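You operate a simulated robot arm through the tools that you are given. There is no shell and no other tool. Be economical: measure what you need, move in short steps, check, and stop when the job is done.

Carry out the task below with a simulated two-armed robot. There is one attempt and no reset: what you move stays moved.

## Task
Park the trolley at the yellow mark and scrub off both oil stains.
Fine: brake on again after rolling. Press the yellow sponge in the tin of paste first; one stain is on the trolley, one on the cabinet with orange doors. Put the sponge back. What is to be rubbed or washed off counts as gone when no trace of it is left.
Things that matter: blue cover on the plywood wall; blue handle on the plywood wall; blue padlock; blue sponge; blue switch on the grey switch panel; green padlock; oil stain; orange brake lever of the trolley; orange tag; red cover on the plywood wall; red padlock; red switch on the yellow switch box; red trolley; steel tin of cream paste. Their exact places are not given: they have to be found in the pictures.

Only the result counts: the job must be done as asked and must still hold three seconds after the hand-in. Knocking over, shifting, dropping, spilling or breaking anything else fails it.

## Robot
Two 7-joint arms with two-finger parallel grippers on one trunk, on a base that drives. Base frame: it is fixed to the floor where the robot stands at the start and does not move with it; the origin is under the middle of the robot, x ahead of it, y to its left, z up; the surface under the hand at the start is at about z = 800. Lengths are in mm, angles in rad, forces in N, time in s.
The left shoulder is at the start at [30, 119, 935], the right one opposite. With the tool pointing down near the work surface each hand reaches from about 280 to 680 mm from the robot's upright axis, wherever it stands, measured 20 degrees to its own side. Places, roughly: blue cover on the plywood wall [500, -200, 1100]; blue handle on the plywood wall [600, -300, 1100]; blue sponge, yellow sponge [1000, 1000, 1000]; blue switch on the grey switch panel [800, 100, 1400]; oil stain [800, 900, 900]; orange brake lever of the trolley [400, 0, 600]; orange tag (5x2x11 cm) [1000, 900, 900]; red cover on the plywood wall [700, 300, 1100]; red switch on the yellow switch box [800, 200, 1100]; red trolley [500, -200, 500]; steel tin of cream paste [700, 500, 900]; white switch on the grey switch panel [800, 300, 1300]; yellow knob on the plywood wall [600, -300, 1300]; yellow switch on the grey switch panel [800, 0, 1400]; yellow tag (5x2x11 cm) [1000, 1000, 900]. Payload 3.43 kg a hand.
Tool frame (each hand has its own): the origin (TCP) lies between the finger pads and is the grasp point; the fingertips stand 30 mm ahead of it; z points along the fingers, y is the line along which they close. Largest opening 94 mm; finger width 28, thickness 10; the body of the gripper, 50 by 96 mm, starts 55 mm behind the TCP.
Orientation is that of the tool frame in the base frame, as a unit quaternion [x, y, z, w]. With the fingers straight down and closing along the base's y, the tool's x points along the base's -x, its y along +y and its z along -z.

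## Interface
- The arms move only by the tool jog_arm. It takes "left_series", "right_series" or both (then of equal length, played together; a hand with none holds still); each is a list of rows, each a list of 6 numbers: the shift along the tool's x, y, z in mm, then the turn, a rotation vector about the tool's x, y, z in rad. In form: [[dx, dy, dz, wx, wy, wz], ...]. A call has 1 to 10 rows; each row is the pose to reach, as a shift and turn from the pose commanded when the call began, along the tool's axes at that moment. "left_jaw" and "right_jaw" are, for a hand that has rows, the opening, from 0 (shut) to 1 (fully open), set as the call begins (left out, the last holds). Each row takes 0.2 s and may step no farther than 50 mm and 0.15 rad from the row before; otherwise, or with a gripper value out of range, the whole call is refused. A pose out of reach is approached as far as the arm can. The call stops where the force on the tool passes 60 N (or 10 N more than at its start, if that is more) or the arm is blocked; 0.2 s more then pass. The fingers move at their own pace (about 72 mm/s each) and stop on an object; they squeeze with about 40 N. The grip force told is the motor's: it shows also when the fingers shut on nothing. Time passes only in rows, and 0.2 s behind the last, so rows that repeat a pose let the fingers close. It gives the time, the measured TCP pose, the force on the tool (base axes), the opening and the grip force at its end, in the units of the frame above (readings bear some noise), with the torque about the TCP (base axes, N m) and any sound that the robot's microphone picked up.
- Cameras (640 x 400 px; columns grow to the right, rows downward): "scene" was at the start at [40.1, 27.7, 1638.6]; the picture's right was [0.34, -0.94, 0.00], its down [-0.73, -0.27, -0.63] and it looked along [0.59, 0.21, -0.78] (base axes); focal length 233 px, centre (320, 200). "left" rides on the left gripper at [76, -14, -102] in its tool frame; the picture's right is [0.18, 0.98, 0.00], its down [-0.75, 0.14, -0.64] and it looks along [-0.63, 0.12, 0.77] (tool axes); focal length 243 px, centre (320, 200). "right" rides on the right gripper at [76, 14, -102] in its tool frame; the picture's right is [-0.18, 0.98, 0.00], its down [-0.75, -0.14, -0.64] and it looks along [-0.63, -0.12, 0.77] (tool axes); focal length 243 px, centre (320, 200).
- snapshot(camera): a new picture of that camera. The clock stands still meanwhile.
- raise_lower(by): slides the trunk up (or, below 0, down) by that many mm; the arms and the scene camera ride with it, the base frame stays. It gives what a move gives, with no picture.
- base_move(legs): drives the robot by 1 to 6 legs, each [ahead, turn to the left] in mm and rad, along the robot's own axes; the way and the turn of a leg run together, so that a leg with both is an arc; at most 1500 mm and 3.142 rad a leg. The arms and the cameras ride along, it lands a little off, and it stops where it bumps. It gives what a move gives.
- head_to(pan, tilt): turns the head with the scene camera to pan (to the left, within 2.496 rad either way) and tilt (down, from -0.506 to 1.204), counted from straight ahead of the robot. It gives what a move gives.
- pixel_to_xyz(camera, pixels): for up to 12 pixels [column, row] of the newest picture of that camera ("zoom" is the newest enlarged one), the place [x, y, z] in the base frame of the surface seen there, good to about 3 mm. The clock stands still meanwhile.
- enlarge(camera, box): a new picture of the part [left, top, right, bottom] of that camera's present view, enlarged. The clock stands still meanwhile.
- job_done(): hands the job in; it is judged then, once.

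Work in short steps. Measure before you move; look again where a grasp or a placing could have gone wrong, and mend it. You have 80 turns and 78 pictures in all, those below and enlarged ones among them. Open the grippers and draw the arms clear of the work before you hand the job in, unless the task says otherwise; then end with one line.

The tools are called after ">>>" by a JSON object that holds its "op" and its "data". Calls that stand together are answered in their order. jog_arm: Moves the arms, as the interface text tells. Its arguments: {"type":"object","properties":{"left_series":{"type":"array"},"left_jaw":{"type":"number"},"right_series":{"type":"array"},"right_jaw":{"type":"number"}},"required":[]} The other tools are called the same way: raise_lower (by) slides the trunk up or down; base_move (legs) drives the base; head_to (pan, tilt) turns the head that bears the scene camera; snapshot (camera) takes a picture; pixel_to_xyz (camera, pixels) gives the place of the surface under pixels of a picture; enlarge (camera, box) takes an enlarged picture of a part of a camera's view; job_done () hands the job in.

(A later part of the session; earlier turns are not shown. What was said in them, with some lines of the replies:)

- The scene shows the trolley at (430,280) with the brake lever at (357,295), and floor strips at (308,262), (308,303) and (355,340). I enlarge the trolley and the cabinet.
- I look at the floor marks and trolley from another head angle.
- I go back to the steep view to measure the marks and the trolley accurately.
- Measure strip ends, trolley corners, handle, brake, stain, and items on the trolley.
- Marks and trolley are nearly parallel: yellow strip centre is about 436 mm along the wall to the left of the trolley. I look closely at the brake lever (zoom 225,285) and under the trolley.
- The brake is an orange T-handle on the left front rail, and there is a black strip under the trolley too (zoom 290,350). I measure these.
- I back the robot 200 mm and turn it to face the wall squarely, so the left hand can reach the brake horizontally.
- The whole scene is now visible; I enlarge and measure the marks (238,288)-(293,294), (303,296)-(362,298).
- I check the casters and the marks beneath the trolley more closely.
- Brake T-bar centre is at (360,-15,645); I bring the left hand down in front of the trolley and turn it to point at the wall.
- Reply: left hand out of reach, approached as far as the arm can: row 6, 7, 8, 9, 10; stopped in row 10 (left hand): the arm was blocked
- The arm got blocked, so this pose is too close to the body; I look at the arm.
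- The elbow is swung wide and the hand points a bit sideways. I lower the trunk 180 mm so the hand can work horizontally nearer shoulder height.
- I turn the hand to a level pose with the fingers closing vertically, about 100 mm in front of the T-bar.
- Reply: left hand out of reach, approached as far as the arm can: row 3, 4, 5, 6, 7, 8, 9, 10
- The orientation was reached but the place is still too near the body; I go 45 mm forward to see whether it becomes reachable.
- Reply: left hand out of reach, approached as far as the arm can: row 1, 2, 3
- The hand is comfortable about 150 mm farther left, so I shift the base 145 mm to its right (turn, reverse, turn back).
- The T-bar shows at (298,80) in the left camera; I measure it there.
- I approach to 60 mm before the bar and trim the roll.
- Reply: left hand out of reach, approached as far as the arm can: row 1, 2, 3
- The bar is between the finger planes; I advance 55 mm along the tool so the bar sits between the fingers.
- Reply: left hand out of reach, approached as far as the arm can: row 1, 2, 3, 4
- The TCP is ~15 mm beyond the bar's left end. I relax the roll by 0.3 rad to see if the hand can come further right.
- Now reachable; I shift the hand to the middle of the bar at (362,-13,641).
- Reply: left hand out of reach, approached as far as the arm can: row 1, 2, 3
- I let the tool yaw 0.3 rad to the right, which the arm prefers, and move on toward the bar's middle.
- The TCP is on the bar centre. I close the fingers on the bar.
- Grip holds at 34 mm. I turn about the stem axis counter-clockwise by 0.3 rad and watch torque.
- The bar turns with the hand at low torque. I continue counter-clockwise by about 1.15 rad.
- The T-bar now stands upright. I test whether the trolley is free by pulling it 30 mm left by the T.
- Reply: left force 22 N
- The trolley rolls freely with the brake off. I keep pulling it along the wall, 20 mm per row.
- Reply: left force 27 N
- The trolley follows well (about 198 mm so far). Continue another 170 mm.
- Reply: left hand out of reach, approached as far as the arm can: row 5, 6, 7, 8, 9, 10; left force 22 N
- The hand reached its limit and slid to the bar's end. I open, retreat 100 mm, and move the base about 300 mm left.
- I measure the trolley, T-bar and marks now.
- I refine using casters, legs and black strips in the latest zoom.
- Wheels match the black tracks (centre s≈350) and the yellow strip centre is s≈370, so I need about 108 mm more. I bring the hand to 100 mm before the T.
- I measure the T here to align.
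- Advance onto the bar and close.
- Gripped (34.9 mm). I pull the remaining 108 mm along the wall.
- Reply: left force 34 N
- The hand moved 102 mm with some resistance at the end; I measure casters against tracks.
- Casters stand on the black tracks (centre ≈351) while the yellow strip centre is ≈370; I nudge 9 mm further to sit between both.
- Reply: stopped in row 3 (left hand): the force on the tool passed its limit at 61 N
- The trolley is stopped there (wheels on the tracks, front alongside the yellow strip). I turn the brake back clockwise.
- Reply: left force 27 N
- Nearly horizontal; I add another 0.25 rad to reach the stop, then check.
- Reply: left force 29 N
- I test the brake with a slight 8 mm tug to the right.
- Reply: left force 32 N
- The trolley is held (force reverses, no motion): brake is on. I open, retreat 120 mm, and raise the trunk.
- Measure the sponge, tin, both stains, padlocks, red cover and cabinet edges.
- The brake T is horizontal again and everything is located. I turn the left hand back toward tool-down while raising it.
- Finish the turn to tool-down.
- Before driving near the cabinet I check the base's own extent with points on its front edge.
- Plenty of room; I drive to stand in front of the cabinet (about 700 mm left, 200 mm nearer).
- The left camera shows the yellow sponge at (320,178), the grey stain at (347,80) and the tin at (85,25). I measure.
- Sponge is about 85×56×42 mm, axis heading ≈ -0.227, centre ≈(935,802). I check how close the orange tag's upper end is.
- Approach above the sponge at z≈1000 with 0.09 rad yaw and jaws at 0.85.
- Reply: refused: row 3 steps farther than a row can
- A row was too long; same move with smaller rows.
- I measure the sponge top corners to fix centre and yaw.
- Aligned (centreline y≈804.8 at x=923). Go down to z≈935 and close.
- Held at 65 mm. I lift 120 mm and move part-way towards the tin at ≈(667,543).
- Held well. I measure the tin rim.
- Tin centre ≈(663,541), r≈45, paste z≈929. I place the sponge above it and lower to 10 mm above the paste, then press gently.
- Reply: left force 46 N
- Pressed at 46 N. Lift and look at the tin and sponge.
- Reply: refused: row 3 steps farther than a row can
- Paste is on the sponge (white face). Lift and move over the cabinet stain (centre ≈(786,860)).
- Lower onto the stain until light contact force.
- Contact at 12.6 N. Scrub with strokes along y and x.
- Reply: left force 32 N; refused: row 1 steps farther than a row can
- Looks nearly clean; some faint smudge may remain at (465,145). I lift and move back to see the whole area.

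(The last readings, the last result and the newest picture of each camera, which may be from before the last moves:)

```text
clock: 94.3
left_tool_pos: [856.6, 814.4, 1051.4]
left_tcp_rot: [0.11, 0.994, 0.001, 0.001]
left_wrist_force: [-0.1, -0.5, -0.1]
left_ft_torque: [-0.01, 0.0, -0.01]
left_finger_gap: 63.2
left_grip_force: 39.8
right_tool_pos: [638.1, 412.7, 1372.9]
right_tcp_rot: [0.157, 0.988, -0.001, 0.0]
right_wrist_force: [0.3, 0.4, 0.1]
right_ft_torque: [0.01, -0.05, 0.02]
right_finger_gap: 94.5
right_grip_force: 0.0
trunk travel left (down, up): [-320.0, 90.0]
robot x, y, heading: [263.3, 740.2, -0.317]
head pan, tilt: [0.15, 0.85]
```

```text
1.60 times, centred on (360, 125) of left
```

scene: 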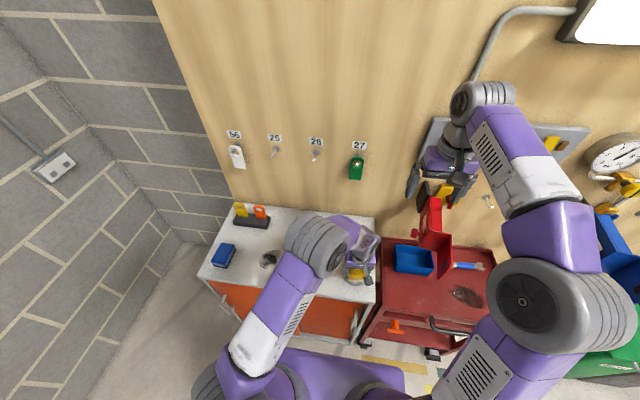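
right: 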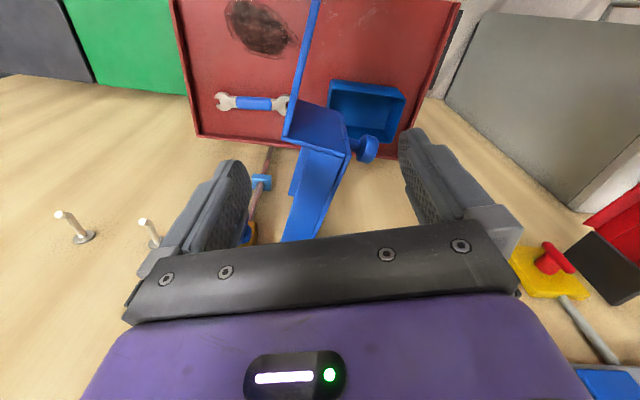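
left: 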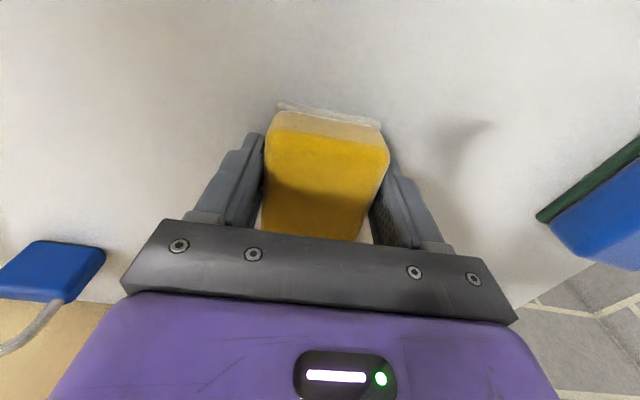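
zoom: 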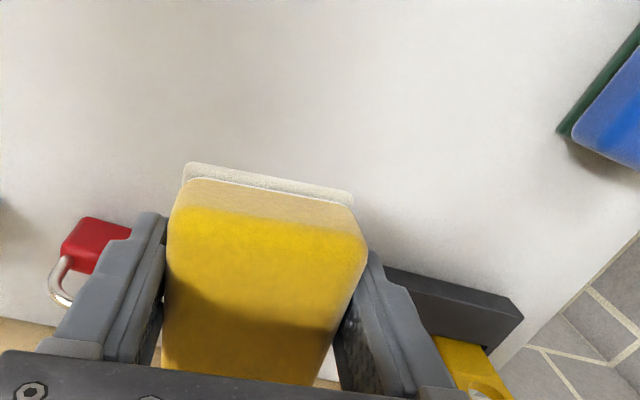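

The visible top is clean. I pull the left hand back and up, then drive to the trolley side (turn left, reverse, turn back).

>>> {"op": "jog_arm", "data": {"left_series": [[0, 0, -40, 0, 0, 0], [20, 0, -80, 0, 0, 0], [60, 0, -100, 0, 0, 0], [100, 0, -100, 0, 0, 0], [130, 0, -100, 0, 0, 0]]}}

>>> {"op": "snapshot", "data": {"camera": "left"}}

>>> {"op": "base_move", "data": {"legs": [[0, 1.475], [-682, 0], [0, -1.475]]}}

>>> {"op": "snapshot", "data": {"camera": "scene"}}

>>> {"op": "snapshot", "data": {"camera": "left"}}

```text
clock: 95.5
left_tool_pos: [726.4, 843.4, 1152.3]
left_tcp_rot: [0.11, 0.994, 0.001, 0.001]
left_wrist_force: [-0.7, -0.1, -0.4]
left_ft_torque: [-0.03, -0.04, -0.02]
left_finger_gap: 63.1
left_grip_force: 39.8
right_tool_pos: [635.6, 413.4, 1373.1]
right_tcp_rot: [0.158, 0.987, 0.0, 0.0]
right_wrist_force: [-0.3, -0.4, -0.5]
right_ft_torque: [-0.02, -0.04, -0.02]
right_finger_gap: 93.9
right_grip_force: 0.2
trunk travel left (down, up): [-320.0, 90.0]
robot x, y, heading: [264.8, 741.2, -0.316]
head pan, tilt: [0.15, 0.85]
```

```text
26 pictures are left
```

left: 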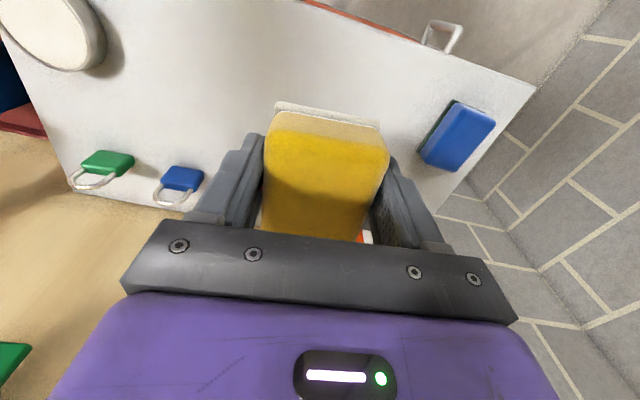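

```text
clock: 106.5
left_tool_pos: [463.7, 225.2, 1151.6]
left_tcp_rot: [0.11, 0.994, 0.002, 0.001]
left_wrist_force: [-0.3, 0.8, -0.2]
left_ft_torque: [-0.03, 0.01, 0.03]
left_finger_gap: 63.1
left_grip_force: 40.3
right_tool_pos: [373.0, -206.2, 1371.7]
right_tcp_rot: [0.156, 0.988, 0.001, 0.001]
right_wrist_force: [0.0, 0.5, 0.5]
right_ft_torque: [0.0, -0.04, -0.01]
right_finger_gap: 94.0
right_grip_force: 0.1
trunk travel left (down, up): [-320.0, 90.0]
robot x, y, heading: [1.9, 120.1, -0.314]
head pan, tilt: [0.15, 0.85]
```

```text
25 pictures are left
```

scene: 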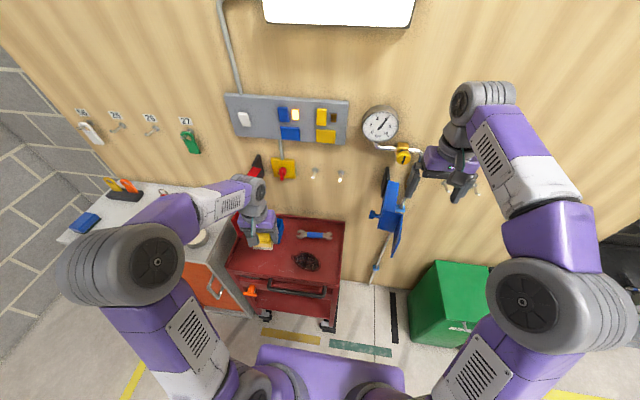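

```text
24 pictures are left
```

left: 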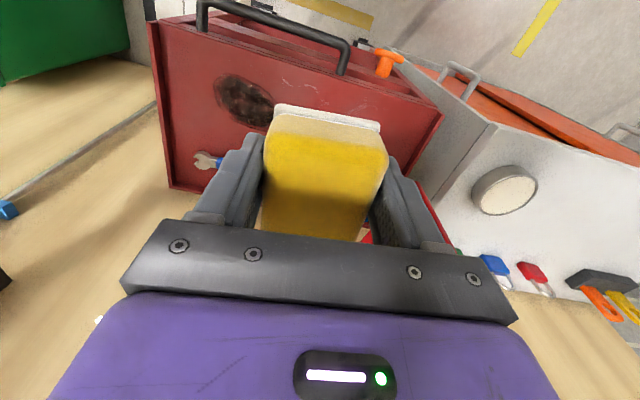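

Measure stain and neighbouring objects on the trolley.

>>> {"op": "pixel_to_xyz", "data": {"camera": "left", "pixels": [[245, 100], [217, 88], [272, 112], [240, 74], [250, 127], [205, 160], [162, 25], [430, 110]]}}

>>> {"op": "enlarge", "data": {"camera": "scene", "box": [210, 180, 390, 310]}}

>>> {"op": "pixel_to_xyz", "data": {"camera": "zoom", "pixels": [[338, 250], [290, 240], [400, 255], [385, 270], [330, 200], [388, 200], [270, 170], [225, 215]]}}

```text
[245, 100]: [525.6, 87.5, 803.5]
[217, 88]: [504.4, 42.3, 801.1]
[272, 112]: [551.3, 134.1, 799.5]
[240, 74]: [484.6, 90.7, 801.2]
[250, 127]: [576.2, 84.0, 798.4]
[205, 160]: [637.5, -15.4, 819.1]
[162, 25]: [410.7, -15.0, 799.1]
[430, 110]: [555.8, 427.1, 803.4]
```

```text
3.08 times, centred on (300, 245) of scene
```

zoom: 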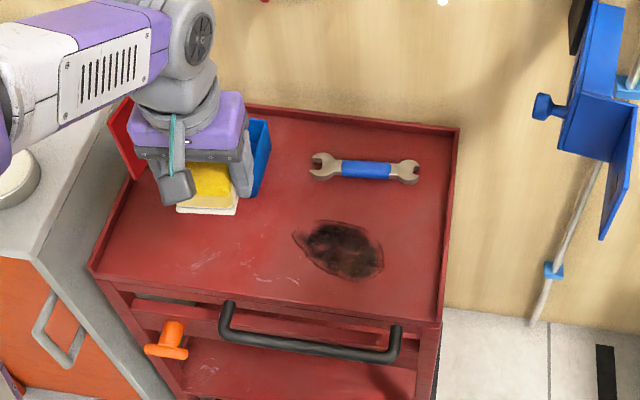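

```text
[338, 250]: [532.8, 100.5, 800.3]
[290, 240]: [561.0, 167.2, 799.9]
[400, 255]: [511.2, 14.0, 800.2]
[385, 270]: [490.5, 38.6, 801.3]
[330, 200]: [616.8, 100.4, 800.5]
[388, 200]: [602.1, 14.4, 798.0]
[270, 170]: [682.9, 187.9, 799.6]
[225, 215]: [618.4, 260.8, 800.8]
```

Stain spans about 140×90 mm centred (527,92). I move over it and descend to z≈850.

>>> {"op": "jog_arm", "data": {"left_series": [[-20, -29, 20, 0, 0, 0], [-40, -58, 45, 0, 0, 0], [-60, -86, 75, 0, 0, 0], [-80, -115, 105, 0, 0, 0], [-80, -115, 145, 0, 0, 0], [-80, -115, 185, 0, 0, 0], [-80, -115, 225, 0, 0, 0], [-80, -115, 260, 0, 0, 0], [-80, -115, 290, 0, 0, 0], [-80, -115, 305, 0, 0, 0]]}}

>>> {"op": "snapshot", "data": {"camera": "left"}}

```text
clock: 108.7
left_tool_pos: [517.6, 95.8, 845.5]
left_tcp_rot: [0.109, 0.994, 0.001, 0.002]
left_wrist_force: [0.1, 0.9, 0.3]
left_ft_torque: [-0.01, 0.02, 0.0]
left_finger_gap: 63.2
left_grip_force: 39.8
right_tool_pos: [374.1, -205.1, 1372.4]
right_tcp_rot: [0.156, 0.988, 0.0, 0.001]
right_wrist_force: [0.1, 0.1, 0.6]
right_ft_torque: [0.01, 0.0, 0.0]
right_finger_gap: 94.1
right_grip_force: 0.1
trunk travel left (down, up): [-320.0, 90.0]
robot x, y, heading: [-2.7, 120.9, -0.322]
head pan, tilt: [0.15, 0.85]
```

```text
22 pictures are left
```

left: 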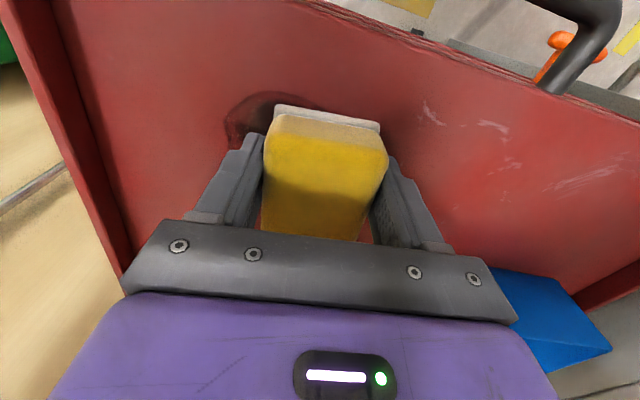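

Press down and scrub the trolley stain.

>>> {"op": "jog_arm", "data": {"left_series": [[0, 0, 6, 0, 0, 0], [0, 0, 10, 0, 0, 0], [0, 0, 12.5, 0, 0, 0], [0, 0, 12.5, 0, 0, 0]]}}

>>> {"op": "jog_arm", "data": {"left_series": [[0, 25, 0.5, 0, 0, 0], [0, 50, 0.5, 0, 0, 0], [12, 65, 0.5, 0, 0, 0], [25, 35, 0.5, 0, 0, 0], [25, 0, 0.5, 0, 0, 0], [25, -35, 0.5, 0, 0, 0], [10, -65, 0.5, 0, 0, 0], [-10, -50, 0.5, 0, 0, 0], [-25, -15, 0.5, 0, 0, 0], [-25, 20, 0.5, 0, 0, 0]]}}

```text
clock: 109.7
left_tool_pos: [517.4, 95.8, 834.6]
left_tcp_rot: [0.11, 0.994, 0.0, 0.002]
left_wrist_force: [-1.4, 0.4, 4.3]
left_ft_torque: [-0.07, -0.14, -0.04]
left_finger_gap: 63.3
left_grip_force: 39.5
right_tool_pos: [374.2, -205.4, 1373.0]
right_tcp_rot: [0.157, 0.988, 0.0, 0.001]
right_wrist_force: [0.0, 0.6, 0.4]
right_ft_torque: [0.0, 0.03, 0.02]
right_finger_gap: 94.0
right_grip_force: 0.1
trunk travel left (down, up): [-320.0, 90.0]
robot x, y, heading: [0.9, 117.9, -0.316]
head pan, tilt: [0.15, 0.85]
```

```text
clock: 111.9
left_tool_pos: [545.2, 109.4, 833.3]
left_tcp_rot: [0.11, 0.994, 0.001, 0.002]
left_wrist_force: [0.8, -2.6, 10.0]
left_ft_torque: [-0.06, 0.08, 0.17]
left_finger_gap: 63.2
left_grip_force: 39.7
right_tool_pos: [372.2, -205.4, 1372.7]
right_tcp_rot: [0.156, 0.988, -0.001, 0.001]
right_wrist_force: [-0.3, 0.4, -0.2]
right_ft_torque: [0.01, -0.02, -0.01]
right_finger_gap: 94.0
right_grip_force: 0.1
trunk travel left (down, up): [-320.0, 90.0]
robot x, y, heading: [3.3, 125.7, -0.314]
head pan, tilt: [0.15, 0.85]
```

Contact at 10 N; second pass with slightly more pressure, then lift aside and look.

>>> {"op": "jog_arm", "data": {"left_series": [[0, 35, 1, 0, 0, 0], [15, 45, 1, 0, 0, 0], [25, 10, 1, 0, 0, 0], [25, -30, 1, 0, 0, 0], [25, -70, 1, 0, 0, 0], [40, -88, 1, 0, 0, 0], [55, -50, 1, 0, 0, 0], [58, -10, 1, 0, 0, 0], [45, 35, 1, 0, 0, 0], [25, 0, 1, 0, 0, 0]]}}

>>> {"op": "jog_arm", "data": {"left_series": [[0, -30, 0, 0, 0, 0], [-20, -65, 0, 0, 0, 0], [-28, -30, 0, 0, 0, 0], [-28, 10, 0, 0, 0, 0], [-10, 40, 0, 0, 0, 0], [0, 0, 0, 0, 0, 0], [0, 0, -35, 0, 0, 0], [0, 20, -75, 0, 0, 0], [0, 60, -100, 0, 0, 0], [0, 100, -120, 0, 0, 0]]}}

>>> {"op": "snapshot", "data": {"camera": "left"}}

>>> {"op": "enlarge", "data": {"camera": "scene", "box": [220, 200, 360, 310]}}

```text
clock: 114.1
left_tool_pos: [518.8, 117.9, 833.8]
left_tcp_rot: [0.108, 0.994, 0.004, 0.001]
left_wrist_force: [-2.5, 14.5, 32.3]
left_ft_torque: [0.08, 0.54, -0.19]
left_finger_gap: 63.2
left_grip_force: 39.8
right_tool_pos: [370.7, -205.2, 1372.3]
right_tcp_rot: [0.156, 0.988, 0.001, 0.002]
right_wrist_force: [0.3, 0.8, 0.2]
right_ft_torque: [0.02, 0.01, 0.01]
right_finger_gap: 94.2
right_grip_force: 0.1
trunk travel left (down, up): [-320.0, 90.0]
robot x, y, heading: [1.2, 119.0, -0.318]
head pan, tilt: [0.15, 0.85]
```

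```text
clock: 116.3
left_tool_pos: [541.5, 212.2, 951.1]
left_tcp_rot: [0.109, 0.994, 0.0, 0.001]
left_wrist_force: [-0.4, -0.2, -0.2]
left_ft_torque: [-0.04, -0.01, 0.02]
left_finger_gap: 63.1
left_grip_force: 40.1
right_tool_pos: [373.5, -203.6, 1372.8]
right_tcp_rot: [0.157, 0.988, 0.0, 0.001]
right_wrist_force: [-0.3, 0.5, 0.1]
right_ft_torque: [-0.01, -0.01, 0.03]
right_finger_gap: 93.9
right_grip_force: 0.2
trunk travel left (down, up): [-320.0, 90.0]
robot x, y, heading: [0.7, 122.4, -0.322]
head pan, tilt: [0.15, 0.85]
```

```text
21 pictures are left
```

left: 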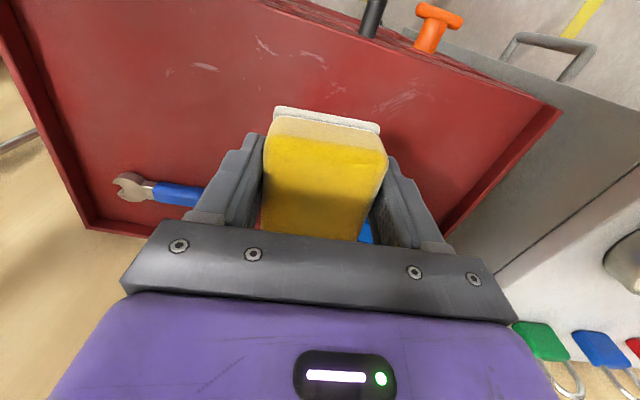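

```text
3.64 times, centred on (290, 255) of scene
```

zoom: 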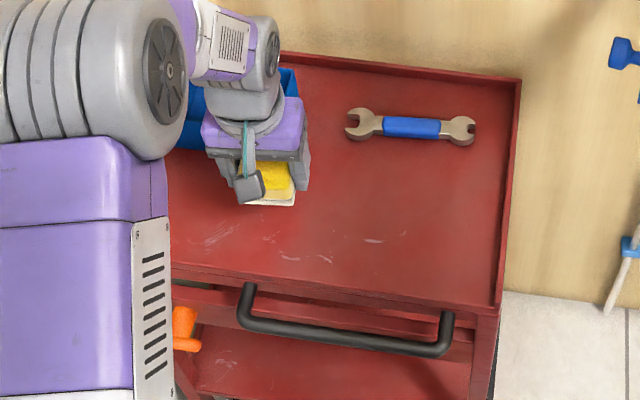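

The trolley stain appears gone; the pale scratches were there before. I enlarge the spot for faint traces.

>>> {"op": "enlarge", "data": {"camera": "left", "box": [60, 0, 300, 200]}}

>>> {"op": "enlarge", "data": {"camera": "scene", "box": [270, 220, 350, 290]}}

```text
2.00 times, centred on (180, 100) of left
```

zoom: 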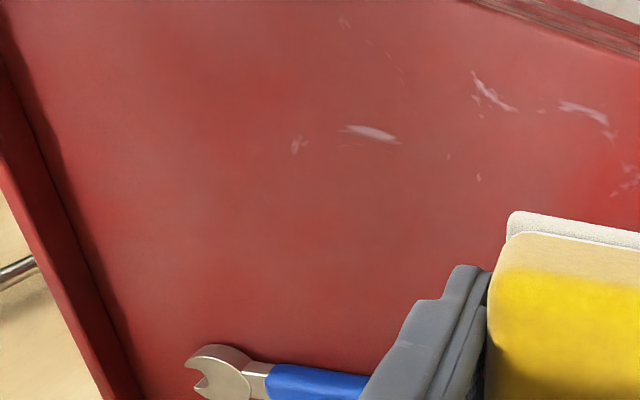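

```text
5.71 times, centred on (310, 255) of scene
```

zoom: 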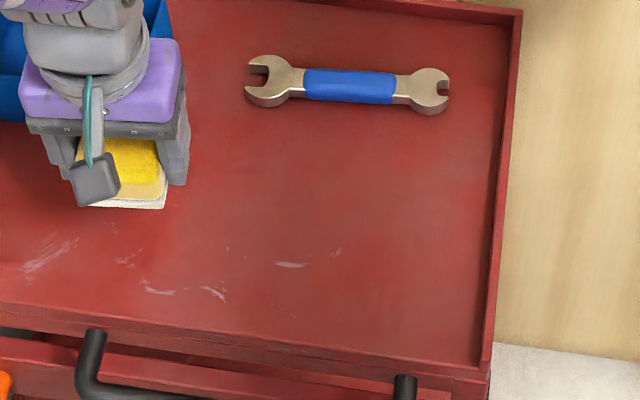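

Both look clean. I retract the hand and drive back to the cabinet.

>>> {"op": "jog_arm", "data": {"left_series": [[25, -1, -35, 0, 0, 0], [50, -2, -75, 0, 0, 0], [78, -4, -110, 0, 0, 0], [78, -4, -155, 0, 0, 0], [78, -4, -200, 0, 0, 0]]}}

>>> {"op": "base_move", "data": {"legs": [[0, 1.475], [682, 0], [0, -1.475]]}}

>>> {"op": "snapshot", "data": {"camera": "left"}}

```text
clock: 117.5
left_tool_pos: [464.7, 225.0, 1151.5]
left_tcp_rot: [0.11, 0.994, 0.001, 0.001]
left_wrist_force: [0.2, 1.1, 0.6]
left_ft_torque: [0.02, 0.01, 0.02]
left_finger_gap: 63.1
left_grip_force: 39.7
right_tool_pos: [372.1, -204.2, 1371.9]
right_tcp_rot: [0.157, 0.988, 0.0, 0.001]
right_wrist_force: [-0.4, 0.4, 0.0]
right_ft_torque: [0.0, -0.01, -0.03]
right_finger_gap: 94.1
right_grip_force: 0.0
trunk travel left (down, up): [-320.0, 90.0]
robot x, y, heading: [-0.2, 120.3, -0.314]
head pan, tilt: [0.15, 0.85]
```

```text
clock: 128.5
left_tool_pos: [744.0, 849.7, 1149.7]
left_tcp_rot: [0.111, 0.994, 0.0, 0.0]
left_wrist_force: [0.6, -0.2, -0.5]
left_ft_torque: [0.02, 0.03, 0.02]
left_finger_gap: 63.5
left_grip_force: 40.1
right_tool_pos: [649.6, 419.8, 1373.4]
right_tcp_rot: [0.158, 0.987, 0.0, 0.001]
right_wrist_force: [0.7, 0.1, 0.9]
right_ft_torque: [0.02, 0.01, 0.02]
right_finger_gap: 93.9
right_grip_force: 0.0
trunk travel left (down, up): [-320.0, 90.0]
robot x, y, heading: [277.6, 744.6, -0.324]
head pan, tilt: [0.15, 0.85]
```

```text
17 pictures are left
```

left: 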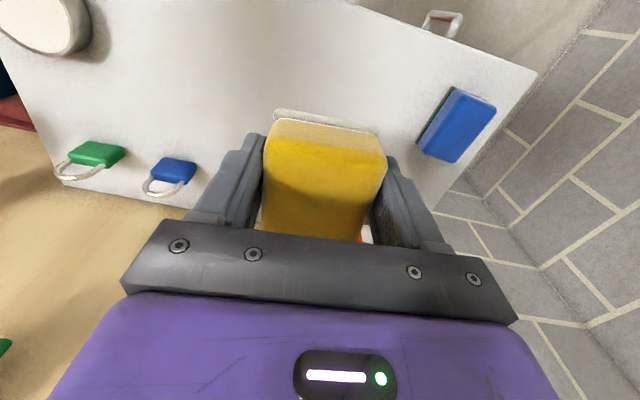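

The cabinet top is clean. I carry the sponge back above its original place (923,805).

>>> {"op": "jog_arm", "data": {"left_series": [[-37, -1, 20, 0, 0, 0], [-74, -2, 40, 0, 0, 0], [-111, -3, 60, 0, 0, 0], [-148, -4, 80, 0, 0, 0], [-185, -4, 100, 0, 0, 0], [-185, -4, 140, 0, 0, 0], [-185, -4, 175, 0, 0, 0], [-185, -4, 175, 0, 0, 0]]}}

>>> {"op": "snapshot", "data": {"camera": "left"}}

```text
clock: 130.3
left_tool_pos: [924.4, 806.9, 976.3]
left_tcp_rot: [0.111, 0.994, 0.001, 0.002]
left_wrist_force: [0.3, 0.5, -0.7]
left_ft_torque: [-0.02, 0.04, 0.02]
left_finger_gap: 63.2
left_grip_force: 40.0
right_tool_pos: [650.2, 420.2, 1372.2]
right_tcp_rot: [0.158, 0.988, -0.001, 0.0]
right_wrist_force: [0.5, -0.2, -0.2]
right_ft_torque: [0.0, -0.02, -0.01]
right_finger_gap: 94.0
right_grip_force: 0.1
trunk travel left (down, up): [-320.0, 90.0]
robot x, y, heading: [283.2, 746.1, -0.32]
head pan, tilt: [0.15, 0.85]
```

```text
16 pictures are left
```

left: 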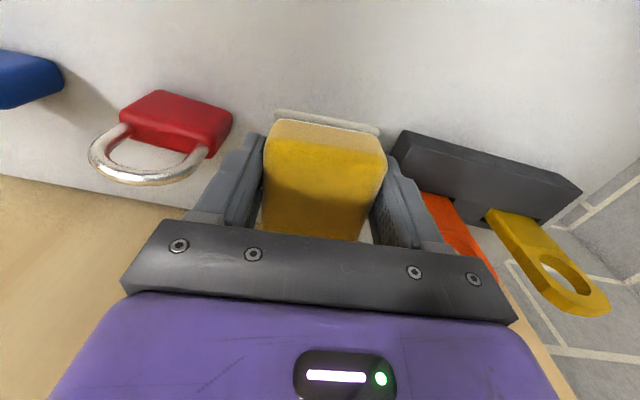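

Clear on both sides. Lower to contact.

>>> {"op": "jog_arm", "data": {"left_series": [[0, -2, 20, 0, 0, 0], [0, -2, 34, 0, 0, 0], [0, -2, 39, 0, 0, 0], [0, -2, 41.5, 0, 0, 0], [0, -2, 41.5, 0, 0, 0]]}}

```text
clock: 131.5
left_tool_pos: [923.5, 803.2, 935.0]
left_tcp_rot: [0.111, 0.994, 0.001, 0.001]
left_wrist_force: [0.3, 0.4, -0.6]
left_ft_torque: [0.02, 0.04, 0.04]
left_finger_gap: 63.1
left_grip_force: 40.2
right_tool_pos: [649.9, 419.3, 1372.1]
right_tcp_rot: [0.159, 0.987, 0.001, 0.0]
right_wrist_force: [-0.1, 0.8, -0.3]
right_ft_torque: [-0.01, 0.02, 0.0]
right_finger_gap: 93.8
right_grip_force: 0.0
trunk travel left (down, up): [-320.0, 90.0]
robot x, y, heading: [278.3, 748.8, -0.324]
head pan, tilt: [0.15, 0.85]
```

About a millimetre off; lower slightly, then open to 0.88 and rise.

>>> {"op": "jog_arm", "data": {"left_series": [[0, 0, 1, 0, 0, 0], [0, 0, 2, 0, 0, 0], [0, 0, 2, 0, 0, 0]]}}

>>> {"op": "jog_arm", "data": {"left_series": [[0, 0, 0, 0, 0, 0], [0, 0, 0, 0, 0, 0], [0, 0, 0, 0, 0, 0], [0, 0, -30, 0, 0, 0], [0, 0, -70, 0, 0, 0], [0, 0, -110, 0, 0, 0], [40, 0, -130, 0, 0, 0], [80, 0, -150, 0, 0, 0], [120, 0, -175, 0, 0, 0], [155, 0, -205, 0, 0, 0]], "left_jaw": 0.88}}

>>> {"op": "snapshot", "data": {"camera": "left"}}

```text
clock: 132.3
left_tool_pos: [925.0, 803.4, 933.4]
left_tcp_rot: [0.111, 0.994, 0.0, 0.002]
left_wrist_force: [0.4, -0.2, 2.1]
left_ft_torque: [-0.06, -0.11, -0.03]
left_finger_gap: 63.3
left_grip_force: 39.6
right_tool_pos: [650.8, 421.1, 1372.9]
right_tcp_rot: [0.158, 0.987, 0.0, 0.0]
right_wrist_force: [-1.1, 0.3, -0.2]
right_ft_torque: [0.01, 0.01, 0.0]
right_finger_gap: 94.0
right_grip_force: 0.0
trunk travel left (down, up): [-320.0, 90.0]
robot x, y, heading: [278.4, 746.1, -0.322]
head pan, tilt: [0.15, 0.85]
```

```text
clock: 134.5
left_tool_pos: [771.1, 838.3, 1138.3]
left_tcp_rot: [0.112, 0.994, 0.0, 0.002]
left_wrist_force: [0.5, -0.2, 0.8]
left_ft_torque: [-0.01, -0.04, -0.02]
left_finger_gap: 82.6
left_grip_force: 0.0
right_tool_pos: [648.6, 420.1, 1373.6]
right_tcp_rot: [0.158, 0.987, 0.0, 0.001]
right_wrist_force: [-0.2, -0.2, -0.2]
right_ft_torque: [-0.04, -0.02, 0.01]
right_finger_gap: 94.1
right_grip_force: 0.1
trunk travel left (down, up): [-320.0, 90.0]
robot x, y, heading: [278.7, 751.4, -0.32]
head pan, tilt: [0.15, 0.85]
```

```text
15 pictures are left
```

left: 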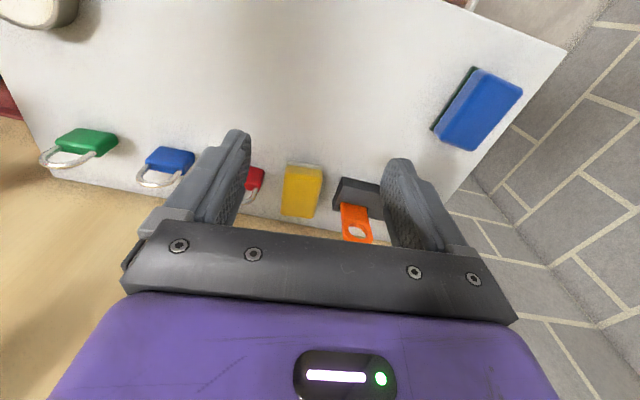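

Sponge stands back in place. I check the cabinet top for traces and drive back to view the whole.

>>> {"op": "enlarge", "data": {"camera": "left", "box": [200, 0, 480, 200]}}

>>> {"op": "base_move", "data": {"legs": [[-250, 0]]}}

>>> {"op": "head_to", "data": {"pan": -0.4, "tilt": 0.85}}

>>> {"op": "snapshot", "data": {"camera": "scene"}}

```text
2.00 times, centred on (340, 100) of left
```

zoom: 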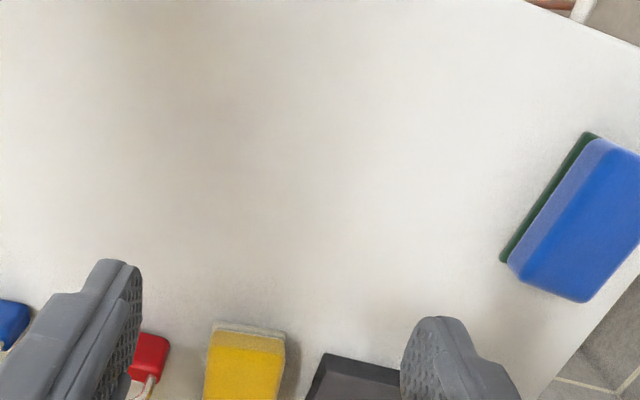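

```text
clock: 136.3
left_tool_pos: [537.3, 916.2, 1138.3]
left_tcp_rot: [0.111, 0.994, 0.001, 0.001]
left_wrist_force: [-0.7, -0.3, 0.6]
left_ft_torque: [-0.02, -0.02, 0.01]
left_finger_gap: 82.9
left_grip_force: 0.0
right_tool_pos: [416.9, 499.9, 1371.8]
right_tcp_rot: [0.157, 0.988, 0.0, 0.0]
right_wrist_force: [-0.7, 0.9, 0.5]
right_ft_torque: [0.01, -0.01, 0.02]
right_finger_gap: 93.9
right_grip_force: 0.0
trunk travel left (down, up): [-320.0, 90.0]
robot x, y, heading: [47.1, 824.8, -0.322]
head pan, tilt: [0.15, 0.85]
```

```text
clock: 137.3
left_tool_pos: [538.1, 914.7, 1136.8]
left_tcp_rot: [0.11, 0.994, 0.001, 0.0]
left_wrist_force: [-0.3, -0.7, 0.5]
left_ft_torque: [-0.03, 0.02, -0.02]
left_finger_gap: 82.7
left_grip_force: 0.0
right_tool_pos: [416.4, 497.9, 1372.1]
right_tcp_rot: [0.157, 0.988, 0.0, 0.0]
right_wrist_force: [-0.1, -0.5, -0.1]
right_ft_torque: [0.0, -0.02, -0.02]
right_finger_gap: 94.2
right_grip_force: 0.1
trunk travel left (down, up): [-320.0, 90.0]
robot x, y, heading: [41.8, 824.5, -0.32]
head pan, tilt: [-0.4, 0.85]
```

```text
13 pictures are left
```

scene: 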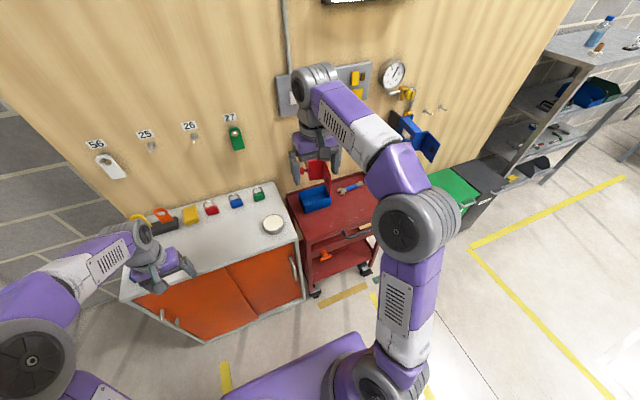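

All in order; I take a last close look at the trolley, brake and mark.

>>> {"op": "enlarge", "data": {"camera": "scene", "box": [270, 170, 400, 320]}}

>>> {"op": "pixel_to_xyz", "data": {"camera": "scene", "pixels": [[320, 303], [369, 287], [287, 192], [305, 243]]}}

```text
2.67 times, centred on (335, 245) of scene
```

zoom: 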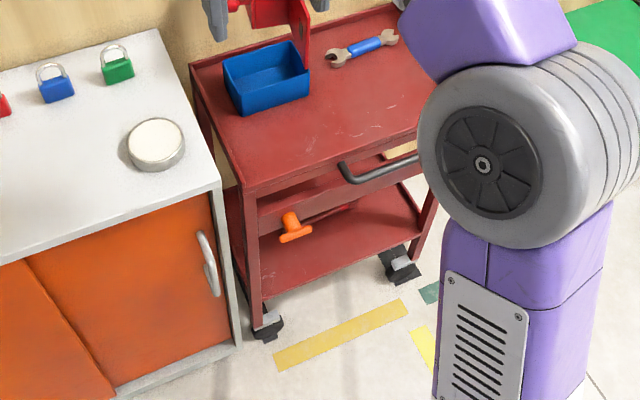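

```text
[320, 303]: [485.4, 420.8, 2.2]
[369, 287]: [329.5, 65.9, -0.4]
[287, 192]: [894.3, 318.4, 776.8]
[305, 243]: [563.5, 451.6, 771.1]
```

The trolley stands at the yellow mark with its brake bar horizontal, both stains are gone, the sponge is back, and the arms are clear. I hand in.

>>> {"op": "job_done", "data": {}}

```text
The job is handed in.
```

The trolley is parked at the yellow mark with its brake on again, both oil stains are scrubbed off with no visible trace, and the yellow sponge is back in place. The trolley stopped about 20 mm short of being centred on the yellow strip and would not roll further; its front wheels sit on the black tracks there.
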